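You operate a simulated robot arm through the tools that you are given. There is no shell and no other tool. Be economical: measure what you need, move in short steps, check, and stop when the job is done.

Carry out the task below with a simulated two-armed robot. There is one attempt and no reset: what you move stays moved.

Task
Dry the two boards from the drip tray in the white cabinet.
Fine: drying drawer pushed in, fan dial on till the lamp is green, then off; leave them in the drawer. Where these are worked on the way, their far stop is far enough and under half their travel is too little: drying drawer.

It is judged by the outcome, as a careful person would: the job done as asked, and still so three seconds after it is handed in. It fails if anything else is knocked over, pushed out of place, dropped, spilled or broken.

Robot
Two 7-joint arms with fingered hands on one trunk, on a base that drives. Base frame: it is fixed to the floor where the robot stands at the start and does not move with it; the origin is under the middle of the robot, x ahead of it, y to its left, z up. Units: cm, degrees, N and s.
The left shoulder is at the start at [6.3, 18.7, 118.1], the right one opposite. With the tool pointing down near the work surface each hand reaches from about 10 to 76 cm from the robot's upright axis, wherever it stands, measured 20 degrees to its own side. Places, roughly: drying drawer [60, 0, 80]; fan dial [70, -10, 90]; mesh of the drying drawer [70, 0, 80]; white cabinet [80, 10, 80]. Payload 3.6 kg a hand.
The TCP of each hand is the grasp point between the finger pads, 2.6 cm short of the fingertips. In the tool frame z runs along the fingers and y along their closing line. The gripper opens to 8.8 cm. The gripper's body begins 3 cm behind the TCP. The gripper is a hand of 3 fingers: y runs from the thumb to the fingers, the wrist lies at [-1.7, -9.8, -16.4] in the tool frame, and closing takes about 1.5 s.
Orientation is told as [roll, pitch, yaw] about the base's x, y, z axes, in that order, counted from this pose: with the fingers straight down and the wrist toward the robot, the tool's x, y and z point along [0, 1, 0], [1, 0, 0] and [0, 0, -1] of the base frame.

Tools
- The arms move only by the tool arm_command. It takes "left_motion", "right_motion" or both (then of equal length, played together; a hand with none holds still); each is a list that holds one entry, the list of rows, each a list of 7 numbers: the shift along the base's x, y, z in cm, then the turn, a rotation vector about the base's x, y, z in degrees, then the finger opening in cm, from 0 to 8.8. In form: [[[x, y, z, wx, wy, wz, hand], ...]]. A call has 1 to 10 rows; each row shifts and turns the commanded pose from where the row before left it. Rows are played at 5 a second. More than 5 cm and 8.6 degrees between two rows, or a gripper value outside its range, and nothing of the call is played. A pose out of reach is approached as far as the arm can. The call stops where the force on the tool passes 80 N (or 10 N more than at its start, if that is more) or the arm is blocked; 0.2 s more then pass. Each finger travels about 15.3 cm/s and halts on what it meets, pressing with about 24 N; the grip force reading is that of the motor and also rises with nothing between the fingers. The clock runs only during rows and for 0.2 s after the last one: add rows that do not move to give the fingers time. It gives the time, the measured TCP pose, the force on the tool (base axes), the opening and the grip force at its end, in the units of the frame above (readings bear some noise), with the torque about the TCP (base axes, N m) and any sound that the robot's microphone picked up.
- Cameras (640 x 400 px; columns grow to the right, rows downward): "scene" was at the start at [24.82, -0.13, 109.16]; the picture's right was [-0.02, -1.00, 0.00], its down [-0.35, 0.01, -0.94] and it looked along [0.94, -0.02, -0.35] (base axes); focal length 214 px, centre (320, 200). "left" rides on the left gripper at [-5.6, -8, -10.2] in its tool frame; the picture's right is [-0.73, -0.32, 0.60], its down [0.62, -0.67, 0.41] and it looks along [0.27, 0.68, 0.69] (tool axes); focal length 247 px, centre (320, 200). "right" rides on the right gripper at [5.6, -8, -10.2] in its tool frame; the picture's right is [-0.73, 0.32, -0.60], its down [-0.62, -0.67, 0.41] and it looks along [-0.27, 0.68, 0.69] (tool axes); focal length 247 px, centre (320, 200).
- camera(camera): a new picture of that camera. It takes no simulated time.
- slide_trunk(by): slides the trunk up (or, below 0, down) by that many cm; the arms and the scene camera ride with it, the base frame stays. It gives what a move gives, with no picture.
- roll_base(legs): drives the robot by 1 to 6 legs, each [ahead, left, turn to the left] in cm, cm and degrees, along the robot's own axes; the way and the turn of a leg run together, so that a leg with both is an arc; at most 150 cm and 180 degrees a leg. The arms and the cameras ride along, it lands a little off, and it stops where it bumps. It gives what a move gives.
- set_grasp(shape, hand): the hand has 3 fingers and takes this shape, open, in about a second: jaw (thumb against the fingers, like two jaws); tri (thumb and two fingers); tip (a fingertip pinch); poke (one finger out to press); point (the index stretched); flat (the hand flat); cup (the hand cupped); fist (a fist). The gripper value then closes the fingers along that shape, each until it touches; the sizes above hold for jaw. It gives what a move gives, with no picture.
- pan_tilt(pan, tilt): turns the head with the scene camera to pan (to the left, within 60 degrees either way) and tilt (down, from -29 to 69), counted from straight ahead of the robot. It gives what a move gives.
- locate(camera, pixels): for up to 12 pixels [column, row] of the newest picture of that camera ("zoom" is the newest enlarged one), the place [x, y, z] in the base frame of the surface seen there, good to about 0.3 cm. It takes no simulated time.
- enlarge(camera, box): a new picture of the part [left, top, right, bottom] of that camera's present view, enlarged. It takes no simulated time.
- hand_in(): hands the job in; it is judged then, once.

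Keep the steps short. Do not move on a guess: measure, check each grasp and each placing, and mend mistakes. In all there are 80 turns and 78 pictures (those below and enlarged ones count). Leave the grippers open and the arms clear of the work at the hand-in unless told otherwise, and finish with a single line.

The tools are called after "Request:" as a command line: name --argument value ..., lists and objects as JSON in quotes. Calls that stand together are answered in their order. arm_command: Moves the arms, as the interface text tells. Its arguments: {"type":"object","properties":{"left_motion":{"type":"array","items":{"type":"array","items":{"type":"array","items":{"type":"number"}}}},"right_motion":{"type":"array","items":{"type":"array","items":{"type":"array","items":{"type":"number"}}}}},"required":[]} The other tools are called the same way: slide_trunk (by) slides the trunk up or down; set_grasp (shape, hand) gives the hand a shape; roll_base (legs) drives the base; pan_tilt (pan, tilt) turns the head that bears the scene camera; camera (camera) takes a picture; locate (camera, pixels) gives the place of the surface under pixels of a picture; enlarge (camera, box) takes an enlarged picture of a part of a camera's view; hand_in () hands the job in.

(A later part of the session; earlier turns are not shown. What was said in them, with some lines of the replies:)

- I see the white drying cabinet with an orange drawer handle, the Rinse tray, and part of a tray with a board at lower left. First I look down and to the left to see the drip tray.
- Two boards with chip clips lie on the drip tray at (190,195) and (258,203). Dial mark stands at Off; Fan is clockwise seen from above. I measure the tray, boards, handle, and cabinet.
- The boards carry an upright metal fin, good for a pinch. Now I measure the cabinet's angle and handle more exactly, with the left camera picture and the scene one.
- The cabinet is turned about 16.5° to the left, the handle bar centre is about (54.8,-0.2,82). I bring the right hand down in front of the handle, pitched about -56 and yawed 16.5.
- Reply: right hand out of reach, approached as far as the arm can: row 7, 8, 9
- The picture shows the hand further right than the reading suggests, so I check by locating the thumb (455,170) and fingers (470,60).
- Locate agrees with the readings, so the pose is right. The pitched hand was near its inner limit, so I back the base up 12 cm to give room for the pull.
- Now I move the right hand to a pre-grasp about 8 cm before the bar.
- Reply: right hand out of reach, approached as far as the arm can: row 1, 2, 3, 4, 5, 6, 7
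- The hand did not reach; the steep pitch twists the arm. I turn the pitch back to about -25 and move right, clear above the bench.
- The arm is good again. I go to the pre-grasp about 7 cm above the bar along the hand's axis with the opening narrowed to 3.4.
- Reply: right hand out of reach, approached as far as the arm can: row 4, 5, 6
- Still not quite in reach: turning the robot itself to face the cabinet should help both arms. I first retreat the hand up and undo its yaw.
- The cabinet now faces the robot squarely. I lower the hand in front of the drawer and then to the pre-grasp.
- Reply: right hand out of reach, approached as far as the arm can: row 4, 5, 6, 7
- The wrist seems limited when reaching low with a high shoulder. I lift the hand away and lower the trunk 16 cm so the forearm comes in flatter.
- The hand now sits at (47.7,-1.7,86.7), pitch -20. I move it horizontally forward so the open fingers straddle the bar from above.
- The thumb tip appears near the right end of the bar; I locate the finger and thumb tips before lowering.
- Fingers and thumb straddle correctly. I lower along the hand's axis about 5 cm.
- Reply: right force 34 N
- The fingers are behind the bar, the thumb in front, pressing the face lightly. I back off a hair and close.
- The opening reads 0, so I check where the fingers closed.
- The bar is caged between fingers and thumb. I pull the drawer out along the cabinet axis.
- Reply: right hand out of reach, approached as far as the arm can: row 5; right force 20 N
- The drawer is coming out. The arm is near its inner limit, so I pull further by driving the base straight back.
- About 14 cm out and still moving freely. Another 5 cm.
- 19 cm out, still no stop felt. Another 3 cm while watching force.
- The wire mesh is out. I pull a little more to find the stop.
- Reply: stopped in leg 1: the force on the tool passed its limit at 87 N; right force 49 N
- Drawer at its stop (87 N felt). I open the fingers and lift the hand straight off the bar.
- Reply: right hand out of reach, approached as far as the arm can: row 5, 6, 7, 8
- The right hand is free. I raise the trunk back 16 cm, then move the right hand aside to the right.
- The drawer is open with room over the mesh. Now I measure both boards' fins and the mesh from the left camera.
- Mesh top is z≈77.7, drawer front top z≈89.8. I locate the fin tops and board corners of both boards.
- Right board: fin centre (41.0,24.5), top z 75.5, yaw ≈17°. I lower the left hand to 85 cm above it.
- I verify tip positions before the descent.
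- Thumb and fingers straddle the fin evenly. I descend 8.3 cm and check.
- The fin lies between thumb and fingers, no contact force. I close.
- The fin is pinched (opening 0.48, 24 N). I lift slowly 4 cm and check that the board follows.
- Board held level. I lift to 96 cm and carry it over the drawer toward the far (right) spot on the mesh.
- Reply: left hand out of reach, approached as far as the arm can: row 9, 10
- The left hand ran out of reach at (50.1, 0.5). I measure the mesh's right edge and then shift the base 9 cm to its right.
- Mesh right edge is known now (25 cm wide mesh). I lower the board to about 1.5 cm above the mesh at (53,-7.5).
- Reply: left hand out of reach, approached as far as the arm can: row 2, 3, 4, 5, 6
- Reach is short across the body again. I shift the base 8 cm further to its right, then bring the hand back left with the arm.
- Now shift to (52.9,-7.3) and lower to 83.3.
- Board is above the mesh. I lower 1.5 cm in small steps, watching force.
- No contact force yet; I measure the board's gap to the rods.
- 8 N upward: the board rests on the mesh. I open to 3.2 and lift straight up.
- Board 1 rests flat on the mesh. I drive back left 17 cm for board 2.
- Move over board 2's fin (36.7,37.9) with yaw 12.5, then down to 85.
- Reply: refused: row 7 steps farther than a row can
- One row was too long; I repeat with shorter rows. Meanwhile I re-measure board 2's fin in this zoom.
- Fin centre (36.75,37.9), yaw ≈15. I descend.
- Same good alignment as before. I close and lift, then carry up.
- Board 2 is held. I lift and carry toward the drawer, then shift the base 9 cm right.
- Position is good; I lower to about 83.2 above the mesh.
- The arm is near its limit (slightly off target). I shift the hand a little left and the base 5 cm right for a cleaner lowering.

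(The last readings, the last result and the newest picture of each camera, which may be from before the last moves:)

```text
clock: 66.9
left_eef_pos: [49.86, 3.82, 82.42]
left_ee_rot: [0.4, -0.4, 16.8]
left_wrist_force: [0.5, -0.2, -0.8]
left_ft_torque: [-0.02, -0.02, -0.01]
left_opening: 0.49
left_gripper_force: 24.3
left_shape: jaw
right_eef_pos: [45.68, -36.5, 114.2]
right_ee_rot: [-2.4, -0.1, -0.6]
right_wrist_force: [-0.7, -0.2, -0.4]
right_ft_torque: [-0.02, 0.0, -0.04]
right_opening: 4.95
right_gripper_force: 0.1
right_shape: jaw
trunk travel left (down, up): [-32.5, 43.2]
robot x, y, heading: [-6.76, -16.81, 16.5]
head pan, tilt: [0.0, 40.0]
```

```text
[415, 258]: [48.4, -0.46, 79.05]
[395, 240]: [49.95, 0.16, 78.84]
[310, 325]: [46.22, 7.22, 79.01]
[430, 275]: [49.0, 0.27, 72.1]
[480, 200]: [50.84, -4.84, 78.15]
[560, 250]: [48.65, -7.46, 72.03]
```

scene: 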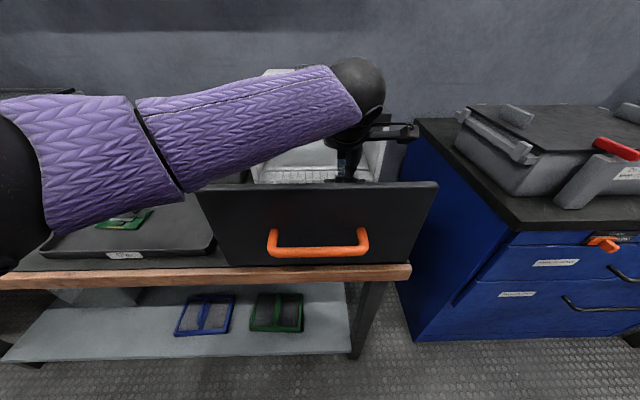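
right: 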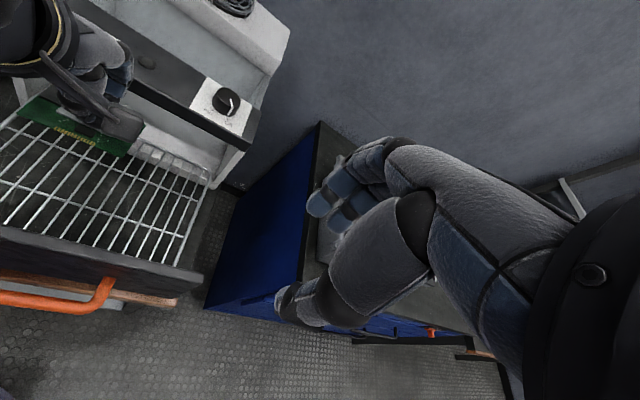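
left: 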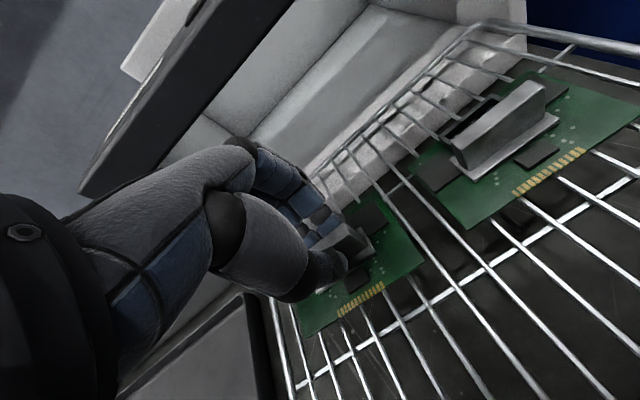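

Board 2 is about 0.85 cm above its resting height. I lower it with small steps.

Request:
arm_command --left_motion '[[[0, 0, -0.4, 0, 0, 0, 0], [0, 0, -0.3, 0, 0, 0, 0], [0, 0, -0.2, 0, 0, 0, 0], [0, 0, 0, 0, 0, 0, 0]]]'

```text
clock: 67.9
left_eef_pos: [49.86, 4.06, 81.54]
left_ee_rot: [0.6, -0.6, 16.8]
left_wrist_force: [1.7, -2.6, 7.1]
left_ft_torque: [-0.03, -0.06, -0.02]
left_opening: 0.53
left_gripper_force: 24.1
left_shape: jaw
right_eef_pos: [45.44, -36.68, 114.18]
right_ee_rot: [-2.5, -0.1, -0.7]
right_wrist_force: [-0.5, 0.3, -0.6]
right_ft_torque: [0.01, -0.04, -0.03]
right_opening: 4.94
right_gripper_force: 0.1
right_shape: jaw
trunk travel left (down, up): [-32.5, 43.2]
robot x, y, heading: [-6.08, -16.78, 16.3]
head pan, tilt: [0.0, 40.0]
```

Contact of 7 N: it rests. I open and lift straight up.

Request:
arm_command --left_motion '[[[0, 0, 0.1, 0, 0, 0, 1], [0, 0, 0, 0, 0, 0, 2], [0, 0, 0, 0, 0, 0, 3.2], [0, 0, 0, 0, 0, 0, 3.2], [0, 0, 1.5, 0, 0, 0, 3.2], [0, 0, 3, 0, 0, 0, 3.2], [0, 0, 4, 0, 0, 0, 3.2], [0, 0, 4, 0, 0, 0, 3.2], [0, 0, 4, 0, 0, 0, 3.2]]]'

Request:
camera --camera "left"

```text
clock: 69.9
left_eef_pos: [49.58, 4.24, 98.08]
left_ee_rot: [0.6, -0.1, 17.0]
left_wrist_force: [-0.2, 1.1, 0.7]
left_ft_torque: [0.02, 0.01, 0.02]
left_opening: 3.2
left_gripper_force: 0.0
left_shape: jaw
right_eef_pos: [45.6, -36.46, 114.19]
right_ee_rot: [-2.4, 0.0, -0.6]
right_wrist_force: [-1.1, 0.3, -0.4]
right_ft_torque: [-0.01, 0.02, -0.02]
right_opening: 4.97
right_gripper_force: 0.1
right_shape: jaw
trunk travel left (down, up): [-32.5, 43.2]
robot x, y, heading: [-7.15, -16.76, 16.4]
head pan, tilt: [0.0, 40.0]
```

```text
19 pictures are left
```

left: 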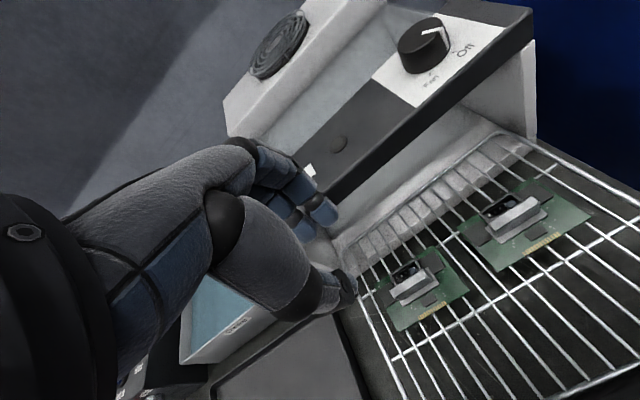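

Both boards lie flat on the mesh. Now I retract the left arm and bring the right hand in front of the drawer, fingers closed, still high.

Request:
arm_command --left_motion '[[[-2.7, 2.6, 2.9, 0, 0, 0, 3.2], [-2.7, 2.6, 2.9, 0, 0, 0, 3.2], [-2.7, 2.6, 2.9, 0, 0, 0, 3.2], [-2.7, 2.6, 2.9, 0, 0, 0, 3.2], [-2.7, 2.6, 2.9, 0, 0, 0, 3.2], [-2.7, 2.6, 2.9, 0, 0, 0, 3.2], [-2.7, 2.6, 2.9, 0, 0, 0, 3.2], [0, 0, 0, 0, 0, 0, 3.2]]]' --right_motion '[[[-2.5, 3.8, 0, 0, 0, 0, 0], [-2.5, 3.8, 0, 0, 0, 8.25, 0], [-2.5, 3.8, 0, 0, 0, 8.25, 0], [-2.5, 3.8, 0, 2.3, 0, 0, 0], [-2.5, 3.8, 0, 0, 0, 0, 0], [-2.5, 3.8, 0, 0, 0, 0, 0], [-2.5, 3.8, 0, 0, 0, 0, 0], [0, 0, 0, 0, 0, 0, 0]]]'

Request:
arm_command --right_motion '[[[0.4, 0.2, -4, 0, 0, 0, 0], [0.4, 0.2, -4, 0, 0, 0, 0], [0.4, 0.2, -4, 0, 0, 0, 0], [0.4, 0.2, -4, 0, 0, 0, 0], [0, 0, -4, 0, 0, 0, 0], [0, 0, -4, 0, 0, 0, 0], [0, 0, -2, 0, 0, 0, 0], [0, 0, 0, 0, 0, 0, 0]]]'

Request:
camera --camera "scene"

```text
clock: 71.7
left_eef_pos: [38.6, 25.18, 113.23]
left_ee_rot: [0.3, -0.2, 16.6]
left_wrist_force: [0.8, 0.4, 0.0]
left_ft_torque: [0.0, -0.02, -0.01]
left_opening: 3.15
left_gripper_force: 0.1
left_shape: jaw
left hand out of reach, approached as far as the arm can: row 4, 5, 6, 7
right_eef_pos: [28.08, -9.97, 114.17]
right_ee_rot: [-0.2, -0.7, 15.8]
right_wrist_force: [0.3, 0.1, -0.2]
right_ft_torque: [-0.01, 0.0, 0.01]
right_opening: 0.01
right_gripper_force: 23.8
right_shape: jaw
trunk travel left (down, up): [-32.5, 43.2]
robot x, y, heading: [-6.98, -17.05, 16.6]
head pan, tilt: [0.0, 40.0]
```

```text
clock: 73.5
left_eef_pos: [38.55, 25.28, 113.32]
left_ee_rot: [0.1, -0.1, 16.6]
left_wrist_force: [0.4, -0.4, 0.4]
left_ft_torque: [0.01, 0.01, 0.0]
left_opening: 3.17
left_gripper_force: 0.0
left_shape: jaw
right_eef_pos: [29.64, -9.06, 88.01]
right_ee_rot: [-0.2, -0.6, 16.2]
right_wrist_force: [0.1, 0.2, 0.2]
right_ft_torque: [-0.03, 0.0, 0.03]
right_opening: 0.0
right_gripper_force: 23.8
right_shape: jaw
trunk travel left (down, up): [-32.5, 43.2]
robot x, y, heading: [-6.52, -16.91, 16.6]
head pan, tilt: [0.0, 40.0]
```

```text
18 pictures are left
```

scene: 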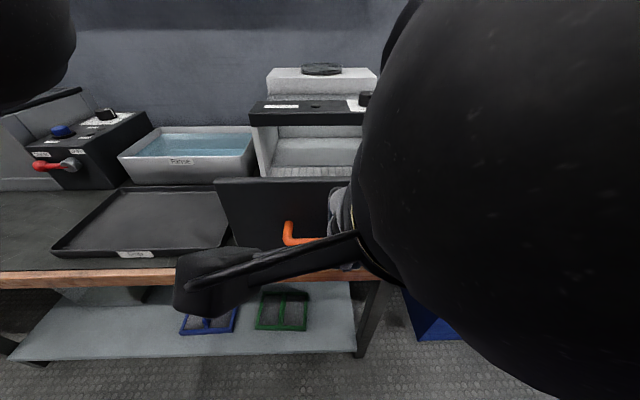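

The hand is centred in front of the drawer face, above the bar. I push forward along the cabinet axis, first 9 cm.

Request:
arm_command --right_motion '[[[1.9, 0.55, 0, 0, 0, 0, 0], [1.9, 0.55, 0, 0, 0, 0, 0], [1.4, 0.43, 0, 0, 0, 0, 0], [1.4, 0.43, 0, 0, 0, 0, 0], [1.4, 0.43, 0, 0, 0, 0, 0], [1.4, 0.43, 0, 0, 0, 0, 0]]]'

Request:
camera --camera "left"

Request:
camera --camera "right"

```text
clock: 74.9
left_eef_pos: [38.6, 25.22, 113.19]
left_ee_rot: [0.3, -0.2, 16.7]
left_wrist_force: [-0.8, -0.9, 0.5]
left_ft_torque: [0.0, 0.04, -0.05]
left_opening: 3.19
left_gripper_force: 0.1
left_shape: jaw
right_eef_pos: [39.32, -6.33, 88.1]
right_ee_rot: [-0.2, -0.7, 15.9]
right_wrist_force: [-1.0, -1.0, 0.0]
right_ft_torque: [0.01, 0.0, -0.02]
right_opening: 0.01
right_gripper_force: 24.2
right_shape: jaw
trunk travel left (down, up): [-32.5, 43.2]
robot x, y, heading: [-7.21, -16.98, 16.4]
head pan, tilt: [0.0, 40.0]
```

```text
17 pictures are left
```

left: 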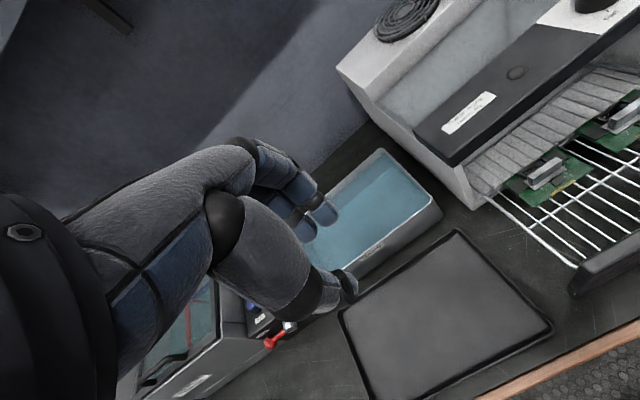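

```text
16 pictures are left
```

right: 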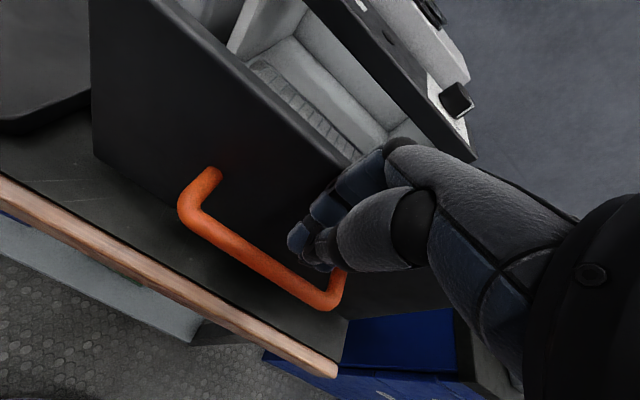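

The drawer slides in with the boards staying put. I continue.

Request:
arm_command --right_motion '[[[1.6, 0.48, 0, 0, 0, 0, 0], [1.6, 0.48, 0, 0, 0, 0, 0], [1.6, 0.48, 0, 0, 0, 0, 0], [1.6, 0.48, 0, 0, 0, 0, 0], [1.6, 0.48, 0, 0, 0, 0, 0], [1.6, 0.48, 0, 0, 0, 0, 0], [1.6, 0.48, 0, 0, 0, 0, 0], [0, 0, 0, 0, 0, 0, 0]]]'

Request:
arm_command --right_motion '[[[1.2, 0.36, 0, 0, 0, 0, 0], [1.2, 0.36, 0, 0, 0, 0, 0], [1, 0.3, 0, 0, 0, 0, 0], [0.8, 0.24, 0, 0, 0, 0, 0], [0.8, 0.24, 0, 0, 0, 0, 0], [0, 0, 0, 0, 0, 0, 0]]]'

Request:
camera --camera "left"

```text
clock: 76.7
left_eef_pos: [38.43, 25.28, 113.11]
left_ee_rot: [0.1, -0.3, 16.7]
left_wrist_force: [0.1, -0.1, -0.9]
left_ft_torque: [-0.01, -0.03, -0.04]
left_opening: 3.18
left_gripper_force: 0.0
left_shape: jaw
right_eef_pos: [50.37, -2.99, 88.2]
right_ee_rot: [-0.2, -0.7, 15.9]
right_wrist_force: [1.1, 0.3, -0.4]
right_ft_torque: [0.01, -0.03, 0.0]
right_opening: 0.0
right_gripper_force: 24.1
right_shape: jaw
trunk travel left (down, up): [-32.5, 43.2]
robot x, y, heading: [-7.05, -16.86, 16.6]
head pan, tilt: [0.0, 40.0]
```

```text
clock: 78.1
left_eef_pos: [38.5, 25.24, 113.29]
left_ee_rot: [0.2, -0.2, 16.6]
left_wrist_force: [0.2, -0.1, 0.9]
left_ft_torque: [0.0, 0.01, 0.03]
left_opening: 3.19
left_gripper_force: 0.0
left_shape: jaw
right_eef_pos: [55.33, -1.45, 88.21]
right_ee_rot: [-0.2, -0.7, 15.9]
right_wrist_force: [-0.8, -0.8, 0.9]
right_ft_torque: [0.02, -0.03, 0.0]
right_opening: 0.01
right_gripper_force: 23.6
right_shape: jaw
trunk travel left (down, up): [-32.5, 43.2]
robot x, y, heading: [-6.28, -17.18, 16.4]
head pan, tilt: [0.0, 40.0]
```

```text
15 pictures are left
```

left: 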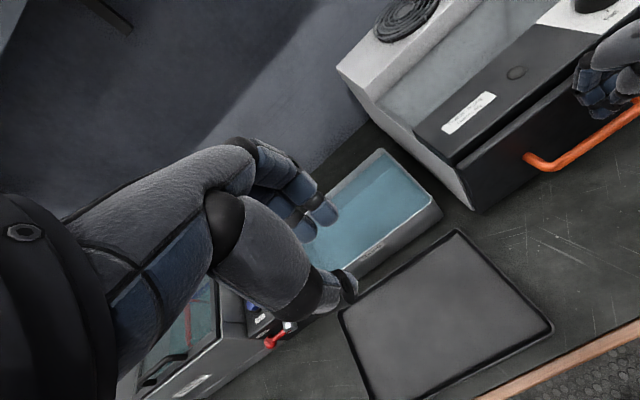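

Nearly closed. Small pushes until resistance.

Request:
arm_command --right_motion '[[[0.5, 0.15, 0, 0, 0, 0, 0], [0.5, 0.15, 0, 0, 0, 0, 0], [0, 0, 0, 0, 0, 0, 0]]]'

Request:
locate --camera "left" --pixels '[[555, 135], [500, 185], [460, 160], [440, 95]]'

```text
clock: 78.9
left_eef_pos: [38.05, 24.97, 113.5]
left_ee_rot: [0.3, -0.4, 16.6]
left_wrist_force: [-0.3, 1.0, 0.2]
left_ft_torque: [-0.02, -0.02, -0.02]
left_opening: 3.18
left_gripper_force: 0.1
left_shape: jaw
right_eef_pos: [55.79, -1.33, 88.1]
right_ee_rot: [-0.2, -0.7, 16.1]
right_wrist_force: [-32.9, -18.7, 1.2]
right_ft_torque: [0.4, -0.65, 0.08]
right_opening: 0.0
right_gripper_force: 24.0
right_shape: jaw
trunk travel left (down, up): [-32.5, 43.2]
robot x, y, heading: [-6.81, -17.01, 16.6]
head pan, tilt: [0.0, 40.0]
```

```text
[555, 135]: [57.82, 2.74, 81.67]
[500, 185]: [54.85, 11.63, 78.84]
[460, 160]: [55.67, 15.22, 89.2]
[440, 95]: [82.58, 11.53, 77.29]
```

Resistance of 38 N: the drawer is fully in. I back off, raise the hand, and drive 10 cm ahead to reach the dial.

Request:
arm_command --right_motion '[[[-1.5, -0.45, 0, 0, 0, 0, 0], [-1.5, -0.45, 1, 0, 0, 0, 3], [0, 0, 4, 0, 0, 0, 5], [0, 0, 4.5, 0, 0, 0, 5], [0, 0, 4.5, 0, 0, 0, 5], [0, 0, 2, 0, 0, 0, 5]]]'

Request:
roll_base --legs '[[9, 0, 0]]'

Request:
camera --camera "right"

```text
clock: 80.3
left_eef_pos: [38.53, 25.28, 113.15]
left_ee_rot: [0.2, -0.3, 16.6]
left_wrist_force: [1.0, -0.5, 0.9]
left_ft_torque: [-0.02, 0.0, 0.0]
left_opening: 3.19
left_gripper_force: 0.0
left_shape: jaw
right_eef_pos: [53.37, -2.0, 104.23]
right_ee_rot: [-0.3, -0.6, 15.8]
right_wrist_force: [0.2, -0.4, 0.3]
right_ft_torque: [0.01, 0.04, 0.01]
right_opening: 4.97
right_gripper_force: 0.1
right_shape: jaw
trunk travel left (down, up): [-32.5, 43.2]
robot x, y, heading: [-6.67, -17.16, 16.4]
head pan, tilt: [0.0, 40.0]
```

```text
clock: 81.4
left_eef_pos: [47.23, 27.89, 113.19]
left_ee_rot: [0.2, -0.2, 16.6]
left_wrist_force: [0.9, 0.0, 0.5]
left_ft_torque: [-0.03, 0.03, 0.0]
left_opening: 3.18
left_gripper_force: 0.1
left_shape: jaw
right_eef_pos: [62.13, 0.63, 104.06]
right_ee_rot: [-0.2, -0.6, 16.0]
right_wrist_force: [-0.1, 0.1, -0.2]
right_ft_torque: [0.01, 0.04, -0.03]
right_opening: 4.97
right_gripper_force: 0.0
right_shape: jaw
trunk travel left (down, up): [-32.5, 43.2]
robot x, y, heading: [2.21, -14.48, 16.4]
head pan, tilt: [0.0, 40.0]
```

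```text
14 pictures are left
```

right: 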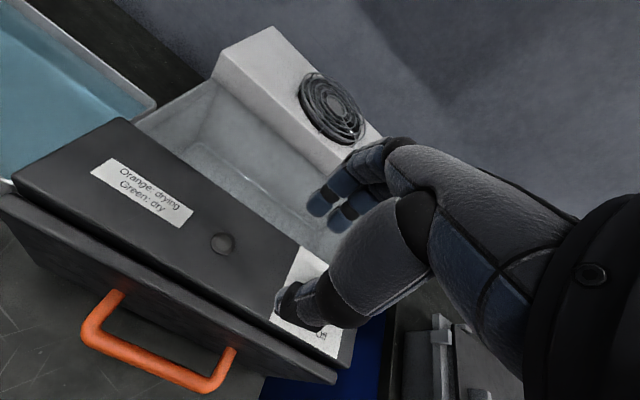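

The knob is hidden from this view; I check the scene camera.

Request:
enlarge --camera "scene" --box '[160, 40, 420, 220]'

```text
2.22 times, centred on (290, 130) of scene
```

zoom: 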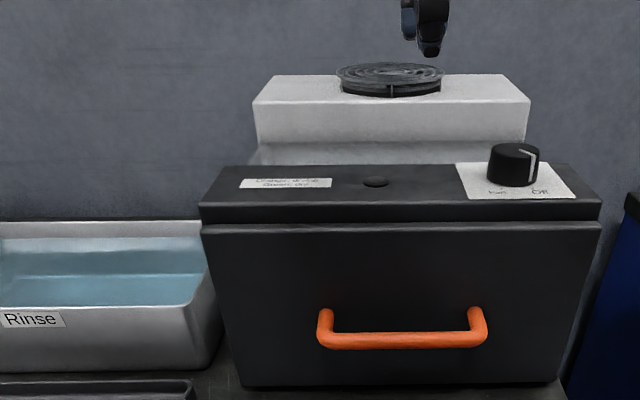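

Request:
locate --camera "zoom" --pixels '[[491, 152], [514, 150], [537, 152], [514, 146], [515, 175], [493, 165], [536, 168], [528, 158], [496, 192], [538, 193], [515, 195], [375, 181]]'

```text
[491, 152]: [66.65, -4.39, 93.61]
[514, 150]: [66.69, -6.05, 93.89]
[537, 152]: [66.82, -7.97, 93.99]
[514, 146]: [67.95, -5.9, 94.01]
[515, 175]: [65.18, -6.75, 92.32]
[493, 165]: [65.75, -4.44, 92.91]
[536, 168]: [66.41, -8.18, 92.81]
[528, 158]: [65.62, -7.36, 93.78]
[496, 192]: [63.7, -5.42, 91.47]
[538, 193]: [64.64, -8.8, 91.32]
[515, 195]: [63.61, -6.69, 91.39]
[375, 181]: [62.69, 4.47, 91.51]
```

Knob centre (66.6,-6.3), radius ≈1.8, top z 93.9, panel 91.4. I move above it, with yaw turned +32 so I can turn clockwise, opening 6.

Request:
arm_command --right_motion '[[[1.1, -1.7, -1, 0, 0, 8, 6], [1.1, -1.7, -1, 0, 0, 8, 6], [1.1, -1.7, -1, 0, 0, 8, 6], [1.2, -1.8, -1, 0, 0, 8, 6], [0, 0, 0, 0, 0, 0, 6]]]'

Request:
enlarge --camera "scene" --box '[260, 40, 440, 160]'

```text
clock: 82.6
left_eef_pos: [47.1, 27.87, 113.1]
left_ee_rot: [0.2, -0.2, 16.8]
left_wrist_force: [0.0, -0.7, -0.7]
left_ft_torque: [0.0, -0.01, 0.0]
left_opening: 3.18
left_gripper_force: 0.1
left_shape: jaw
right_eef_pos: [66.62, -6.4, 100.23]
right_ee_rot: [-0.2, -0.8, 48.1]
right_wrist_force: [-0.9, 0.3, 0.4]
right_ft_torque: [0.0, 0.04, 0.02]
right_opening: 5.97
right_gripper_force: 0.2
right_shape: jaw
trunk travel left (down, up): [-32.5, 43.2]
robot x, y, heading: [2.07, -14.35, 16.3]
head pan, tilt: [0.0, 40.0]
```

```text
3.33 times, centred on (350, 100) of scene
```

zoom: 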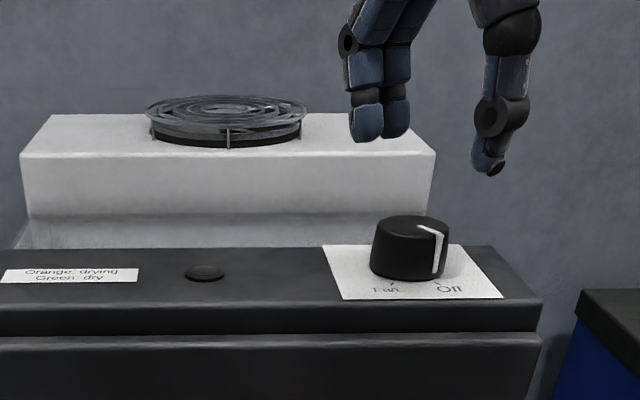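

Well aligned. I descend to 94.7 and close on the knob.

Request:
arm_command --right_motion '[[[0, 0.1, -2, 0, 0, 0, 6], [0, 0, -2, 0, 0, 0, 6], [0, 0, -1.5, 0, 0, 0, 6], [0, 0, 0, 0, 0, 0, 6], [0, 0, 0, 0, 0, 0, 4.5], [0, 0, 0, 0, 0, 0, 3], [0, 0, 0, 0, 0, 0, 2.5], [0, 0, 0, 0, 0, 0, 2.5]]]'

Request:
enlarge --camera "scene" --box '[260, 40, 440, 160]'

```text
clock: 84.4
left_eef_pos: [47.2, 27.97, 113.05]
left_ee_rot: [0.2, -0.2, 16.7]
left_wrist_force: [0.7, -0.3, 0.0]
left_ft_torque: [0.0, -0.02, -0.03]
left_opening: 3.14
left_gripper_force: 0.2
left_shape: jaw
right_eef_pos: [66.81, -6.13, 94.7]
right_ee_rot: [-0.3, -0.9, 47.9]
right_wrist_force: [14.5, 8.5, 4.0]
right_ft_torque: [0.19, -0.31, 0.06]
right_opening: 3.04
right_gripper_force: 24.0
right_shape: jaw
trunk travel left (down, up): [-32.5, 43.2]
robot x, y, heading: [2.21, -14.62, 16.5]
head pan, tilt: [0.0, 40.0]
```

```text
3.33 times, centred on (350, 100) of scene
```

zoom: 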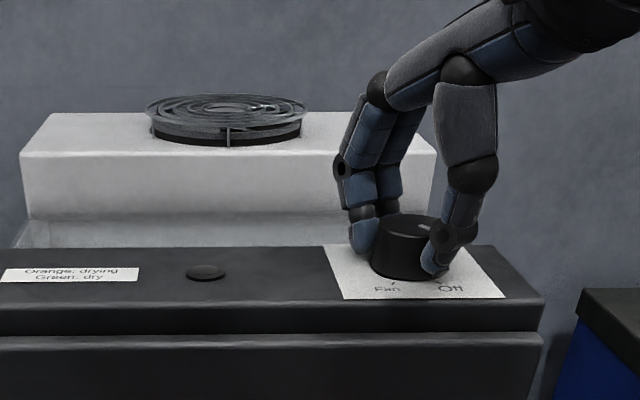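

The knob is gripped. I turn clockwise 54° in steps.

Request:
arm_command --right_motion '[[[0.1, 0.1, 0, 0, 0, -6, 2.5], [0, 0, 0, 0, 0, -6, 2.5], [0, 0, 0, 0, 0, -6, 2.5], [0, 0, 0, 0, 0, -6, 2.5], [0, 0, 0, 0, 0, -6, 2.5], [0, 0, 0, 0, 0, -6, 2.5], [0, 0, 0, 0, 0, -6, 2.5], [0, 0, 0, 0, 0, -6, 2.5], [0, 0, 0, 0, 0, -6, 2.5]]]'

Request:
enlarge --camera "scene" --box '[260, 40, 440, 160]'

```text
clock: 86.4
left_eef_pos: [47.27, 27.85, 113.07]
left_ee_rot: [0.1, -0.1, 16.7]
left_wrist_force: [0.1, 0.4, -0.8]
left_ft_torque: [-0.03, 0.02, 0.02]
left_opening: 3.18
left_gripper_force: 0.1
left_shape: jaw
right_eef_pos: [66.82, -6.09, 94.77]
right_ee_rot: [-0.2, -1.0, -6.1]
right_wrist_force: [17.9, 7.9, 11.3]
right_ft_torque: [0.02, -0.51, 0.17]
right_opening: 3.12
right_gripper_force: 23.7
right_shape: jaw
trunk travel left (down, up): [-32.5, 43.2]
robot x, y, heading: [1.95, -14.4, 16.5]
head pan, tilt: [0.0, 40.0]
```

```text
3.33 times, centred on (350, 100) of scene
```

zoom: 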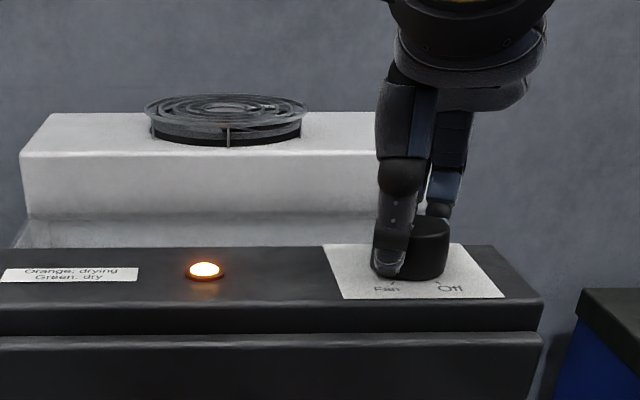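

The lamp is orange: drying. I hold still and wait, then look.

Request:
arm_command --right_motion '[[[0, 0, 0, 0, 0, 0, 2.5], [0, 0, 0, 0, 0, 0, 2.5], [0, 0, 0, 0, 0, 0, 2.5], [0, 0, 0, 0, 0, 0, 2.5], [0, 0, 0, 0, 0, 0, 2.5], [0, 0, 0, 0, 0, 0, 2.5], [0, 0, 0, 0, 0, 0, 2.5], [0, 0, 0, 0, 0, 0, 2.5], [0, 0, 0, 0, 0, 0, 2.5], [0, 0, 0, 0, 0, 0, 2.5]]]'

Request:
arm_command --right_motion '[[[0, 0, 0, 0, 0, 0, 2.5], [0, 0, 0, 0, 0, 0, 2.5], [0, 0, 0, 0, 0, 0, 2.5], [0, 0, 0, 0, 0, 0, 2.5], [0, 0, 0, 0, 0, 0, 2.5], [0, 0, 0, 0, 0, 0, 2.5], [0, 0, 0, 0, 0, 0, 2.5], [0, 0, 0, 0, 0, 0, 2.5], [0, 0, 0, 0, 0, 0, 2.5], [0, 0, 0, 0, 0, 0, 2.5]]]'

Request:
arm_command --right_motion '[[[0, 0, 0, 0, 0, 0, 2.5], [0, 0, 0, 0, 0, 0, 2.5], [0, 0, 0, 0, 0, 0, 2.5], [0, 0, 0, 0, 0, 0, 2.5], [0, 0, 0, 0, 0, 0, 2.5], [0, 0, 0, 0, 0, 0, 2.5], [0, 0, 0, 0, 0, 0, 2.5], [0, 0, 0, 0, 0, 0, 2.5], [0, 0, 0, 0, 0, 0, 2.5], [0, 0, 0, 0, 0, 0, 2.5]]]'

Request:
enlarge --camera "scene" --box '[260, 40, 440, 160]'

```text
clock: 88.6
left_eef_pos: [47.27, 27.92, 113.17]
left_ee_rot: [0.2, 0.0, 16.7]
left_wrist_force: [-0.4, 0.4, 0.0]
left_ft_torque: [0.03, -0.01, -0.05]
left_opening: 3.16
left_gripper_force: 0.0
left_shape: jaw
right_eef_pos: [66.7, -6.11, 94.64]
right_ee_rot: [-0.3, -0.8, -6.0]
right_wrist_force: [17.7, 7.0, 10.5]
right_ft_torque: [0.05, -0.51, 0.18]
right_opening: 3.12
right_gripper_force: 24.1
right_shape: jaw
trunk travel left (down, up): [-32.5, 43.2]
robot x, y, heading: [2.01, -14.16, 16.6]
head pan, tilt: [0.0, 40.0]
```

```text
clock: 90.8
left_eef_pos: [47.24, 27.89, 113.08]
left_ee_rot: [0.2, -0.1, 16.6]
left_wrist_force: [0.4, 0.4, -0.7]
left_ft_torque: [0.0, 0.01, -0.02]
left_opening: 3.18
left_gripper_force: 0.0
left_shape: jaw
right_eef_pos: [66.78, -6.08, 94.63]
right_ee_rot: [-0.2, -0.9, -6.0]
right_wrist_force: [17.6, 6.6, 11.1]
right_ft_torque: [0.05, -0.51, 0.13]
right_opening: 3.11
right_gripper_force: 23.7
right_shape: jaw
trunk travel left (down, up): [-32.5, 43.2]
robot x, y, heading: [2.36, -14.34, 16.6]
head pan, tilt: [0.0, 40.0]
```

```text
clock: 93.0
left_eef_pos: [47.21, 27.86, 113.12]
left_ee_rot: [0.2, -0.2, 16.7]
left_wrist_force: [0.6, 0.7, -0.2]
left_ft_torque: [0.04, 0.01, 0.03]
left_opening: 3.17
left_gripper_force: 0.0
left_shape: jaw
right_eef_pos: [66.77, -6.13, 94.59]
right_ee_rot: [-0.2, -0.9, -6.0]
right_wrist_force: [17.6, 6.4, 11.2]
right_ft_torque: [0.04, -0.47, 0.18]
right_opening: 3.13
right_gripper_force: 23.5
right_shape: jaw
trunk travel left (down, up): [-32.5, 43.2]
robot x, y, heading: [1.98, -13.98, 16.6]
head pan, tilt: [0.0, 40.0]
```

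```text
3.33 times, centred on (350, 100) of scene
```

zoom: 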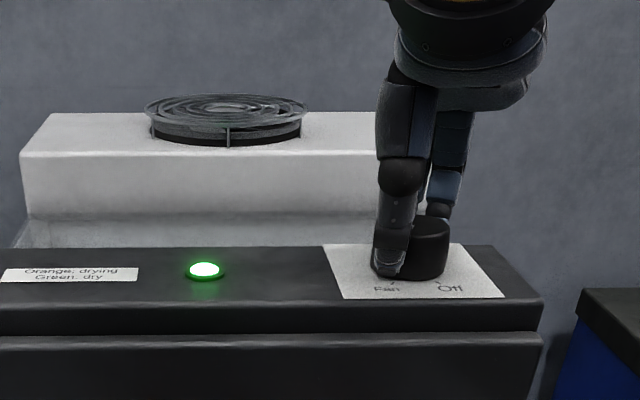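

The lamp is green. I turn the knob back to Off: 56° counter-clockwise.

Request:
arm_command --right_motion '[[[0, 0, 0, 0, 0, 6, 2.5], [0, 0, 0, 0, 0, 6, 2.5], [0, 0, 0, 0, 0, 6, 2.5], [0, 0, 0, 0, 0, 6, 2.5], [0, 0, 0, 0, 0, 6, 2.5], [0, 0, 0, 0, 0, 6, 2.5], [0, 0, 0, 0, 0, 6, 2.5], [0, 0, 0, 0, 0, 6, 2.5], [0, 0, 0, 0, 0, 6, 2.5], [0, 0, 0, 0, 0, 2, 2.5]]]'

Request:
enlarge --camera "scene" --box '[260, 40, 440, 160]'

```text
clock: 95.2
left_eef_pos: [47.32, 27.97, 113.19]
left_ee_rot: [0.2, -0.2, 16.6]
left_wrist_force: [-0.1, 0.2, 0.8]
left_ft_torque: [-0.01, -0.01, -0.02]
left_opening: 3.16
left_gripper_force: 0.0
left_shape: jaw
right_eef_pos: [66.71, -6.15, 94.53]
right_ee_rot: [-0.3, -0.8, 50.0]
right_wrist_force: [13.0, -1.4, 10.7]
right_ft_torque: [-0.01, -0.36, -0.03]
right_opening: 3.24
right_gripper_force: 24.1
right_shape: jaw
trunk travel left (down, up): [-32.5, 43.2]
robot x, y, heading: [1.41, -14.4, 16.6]
head pan, tilt: [0.0, 40.0]
```

```text
3.33 times, centred on (350, 100) of scene
```

zoom: 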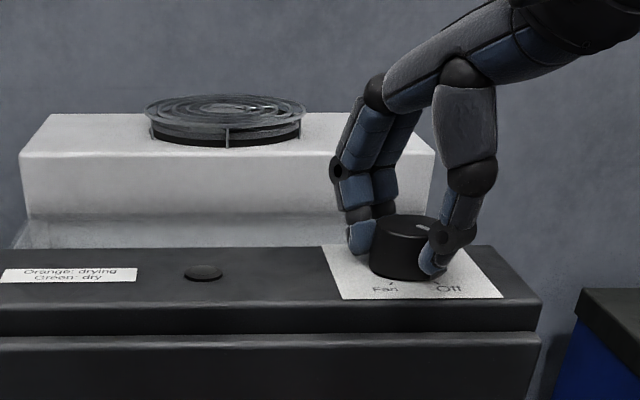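

Lamp is out. I open and lift away, then check the mark.

Request:
arm_command --right_motion '[[[0, 0, 0, 0, 0, 0, 4], [0, 0, 0, 0, 0, 0, 6], [0, 0, 0, 0, 0, 0, 6], [0, 0, 0, 0, 0, 0, 6], [0, 0, 2, 0, 0, 0, 6], [0, 0, 4, 0, 0, 0, 6], [0, 0, 4, 0, 0, 0, 6], [0, 0, 4, 0, 0, 0, 6]]]'

Request:
enlarge --camera "scene" --box '[260, 40, 440, 160]'

```text
clock: 97.0
left_eef_pos: [47.02, 27.84, 113.24]
left_ee_rot: [0.2, -0.2, 16.7]
left_wrist_force: [-0.5, 0.7, 0.3]
left_ft_torque: [0.0, 0.03, -0.02]
left_opening: 3.15
left_gripper_force: 0.0
left_shape: jaw
right_eef_pos: [66.42, -6.16, 108.67]
right_ee_rot: [-0.2, -0.7, 50.0]
right_wrist_force: [1.1, 0.5, 0.7]
right_ft_torque: [0.0, -0.02, 0.03]
right_opening: 5.97
right_gripper_force: 0.0
right_shape: jaw
trunk travel left (down, up): [-32.5, 43.2]
robot x, y, heading: [1.63, -14.33, 16.5]
head pan, tilt: [0.0, 40.0]
```

```text
3.33 times, centred on (350, 100) of scene
```

zoom: 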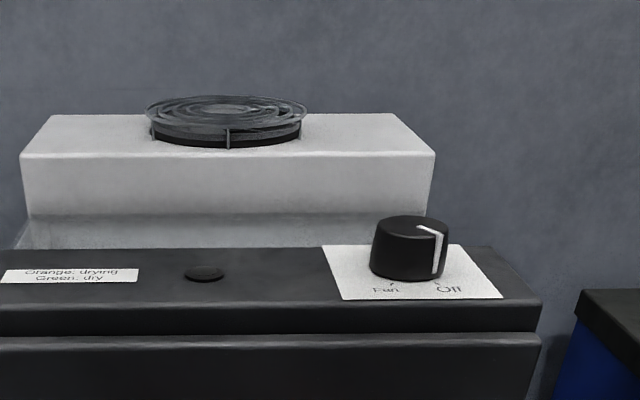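

The mark is at Off, exactly as at the start, lamp dark. I drive back with open hands and take a last look.

Request:
roll_base --legs '[[-20, 0, 0]]'

Request:
arm_command --left_motion '[[[0, 0, 0, 0, 0, 0, 8], [0, 0, 0, 0, 0, 0, 8], [0, 0, 0, 0, 0, 0, 8]]]' --right_motion '[[[0, 0, 1, 0, 0, 0, 8], [0, 0, 1, 0, 0, 0, 8], [0, 0, 0, 0, 0, 0, 8]]]'

Request:
camera --camera "scene"

Request:
camera --camera "right"

```text
clock: 98.6
left_eef_pos: [27.73, 21.98, 113.27]
left_ee_rot: [0.2, -0.3, 16.4]
left_wrist_force: [0.4, -0.4, 0.4]
left_ft_torque: [0.02, -0.01, 0.01]
left_opening: 3.18
left_gripper_force: 0.1
left_shape: jaw
right_eef_pos: [47.1, -12.0, 108.65]
right_ee_rot: [-0.3, -0.8, 49.8]
right_wrist_force: [0.9, -0.6, -0.2]
right_ft_torque: [-0.02, 0.01, -0.01]
right_opening: 5.96
right_gripper_force: 0.0
right_shape: jaw
trunk travel left (down, up): [-32.5, 43.2]
robot x, y, heading: [-17.31, -20.38, 16.3]
head pan, tilt: [0.0, 40.0]
```

```text
clock: 99.4
left_eef_pos: [27.84, 22.01, 113.15]
left_ee_rot: [0.2, -0.1, 16.4]
left_wrist_force: [-1.2, -0.4, -0.6]
left_ft_torque: [-0.01, -0.01, 0.0]
left_opening: 8.0
left_gripper_force: 0.0
left_shape: jaw
right_eef_pos: [47.15, -11.9, 110.72]
right_ee_rot: [-0.2, -0.8, 49.7]
right_wrist_force: [-0.5, -0.2, 0.3]
right_ft_torque: [0.0, 0.01, 0.02]
right_opening: 7.95
right_gripper_force: 0.1
right_shape: jaw
trunk travel left (down, up): [-32.5, 43.2]
robot x, y, heading: [-17.39, -19.99, 16.2]
head pan, tilt: [0.0, 40.0]
```

```text
6 pictures are left
```

scene: 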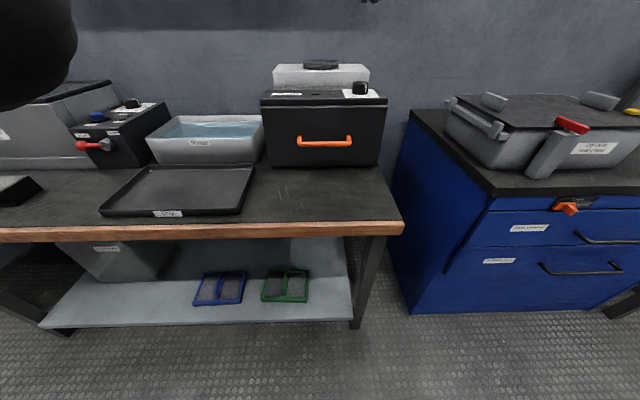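

```text
5 pictures are left
```

right: 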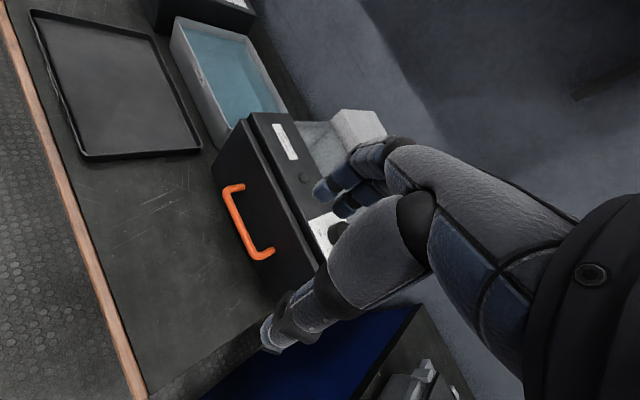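

The drawer is in, the dial is off, the tray is empty, nothing else is disturbed, and the hands are open and clear. I hand in.

Request:
hand_in

```text
The job is handed in.
```

Both boards were dried in the cabinet until the lamp went green; the fan dial is back at Off, and the boards are still in the drawer, which is pushed in.
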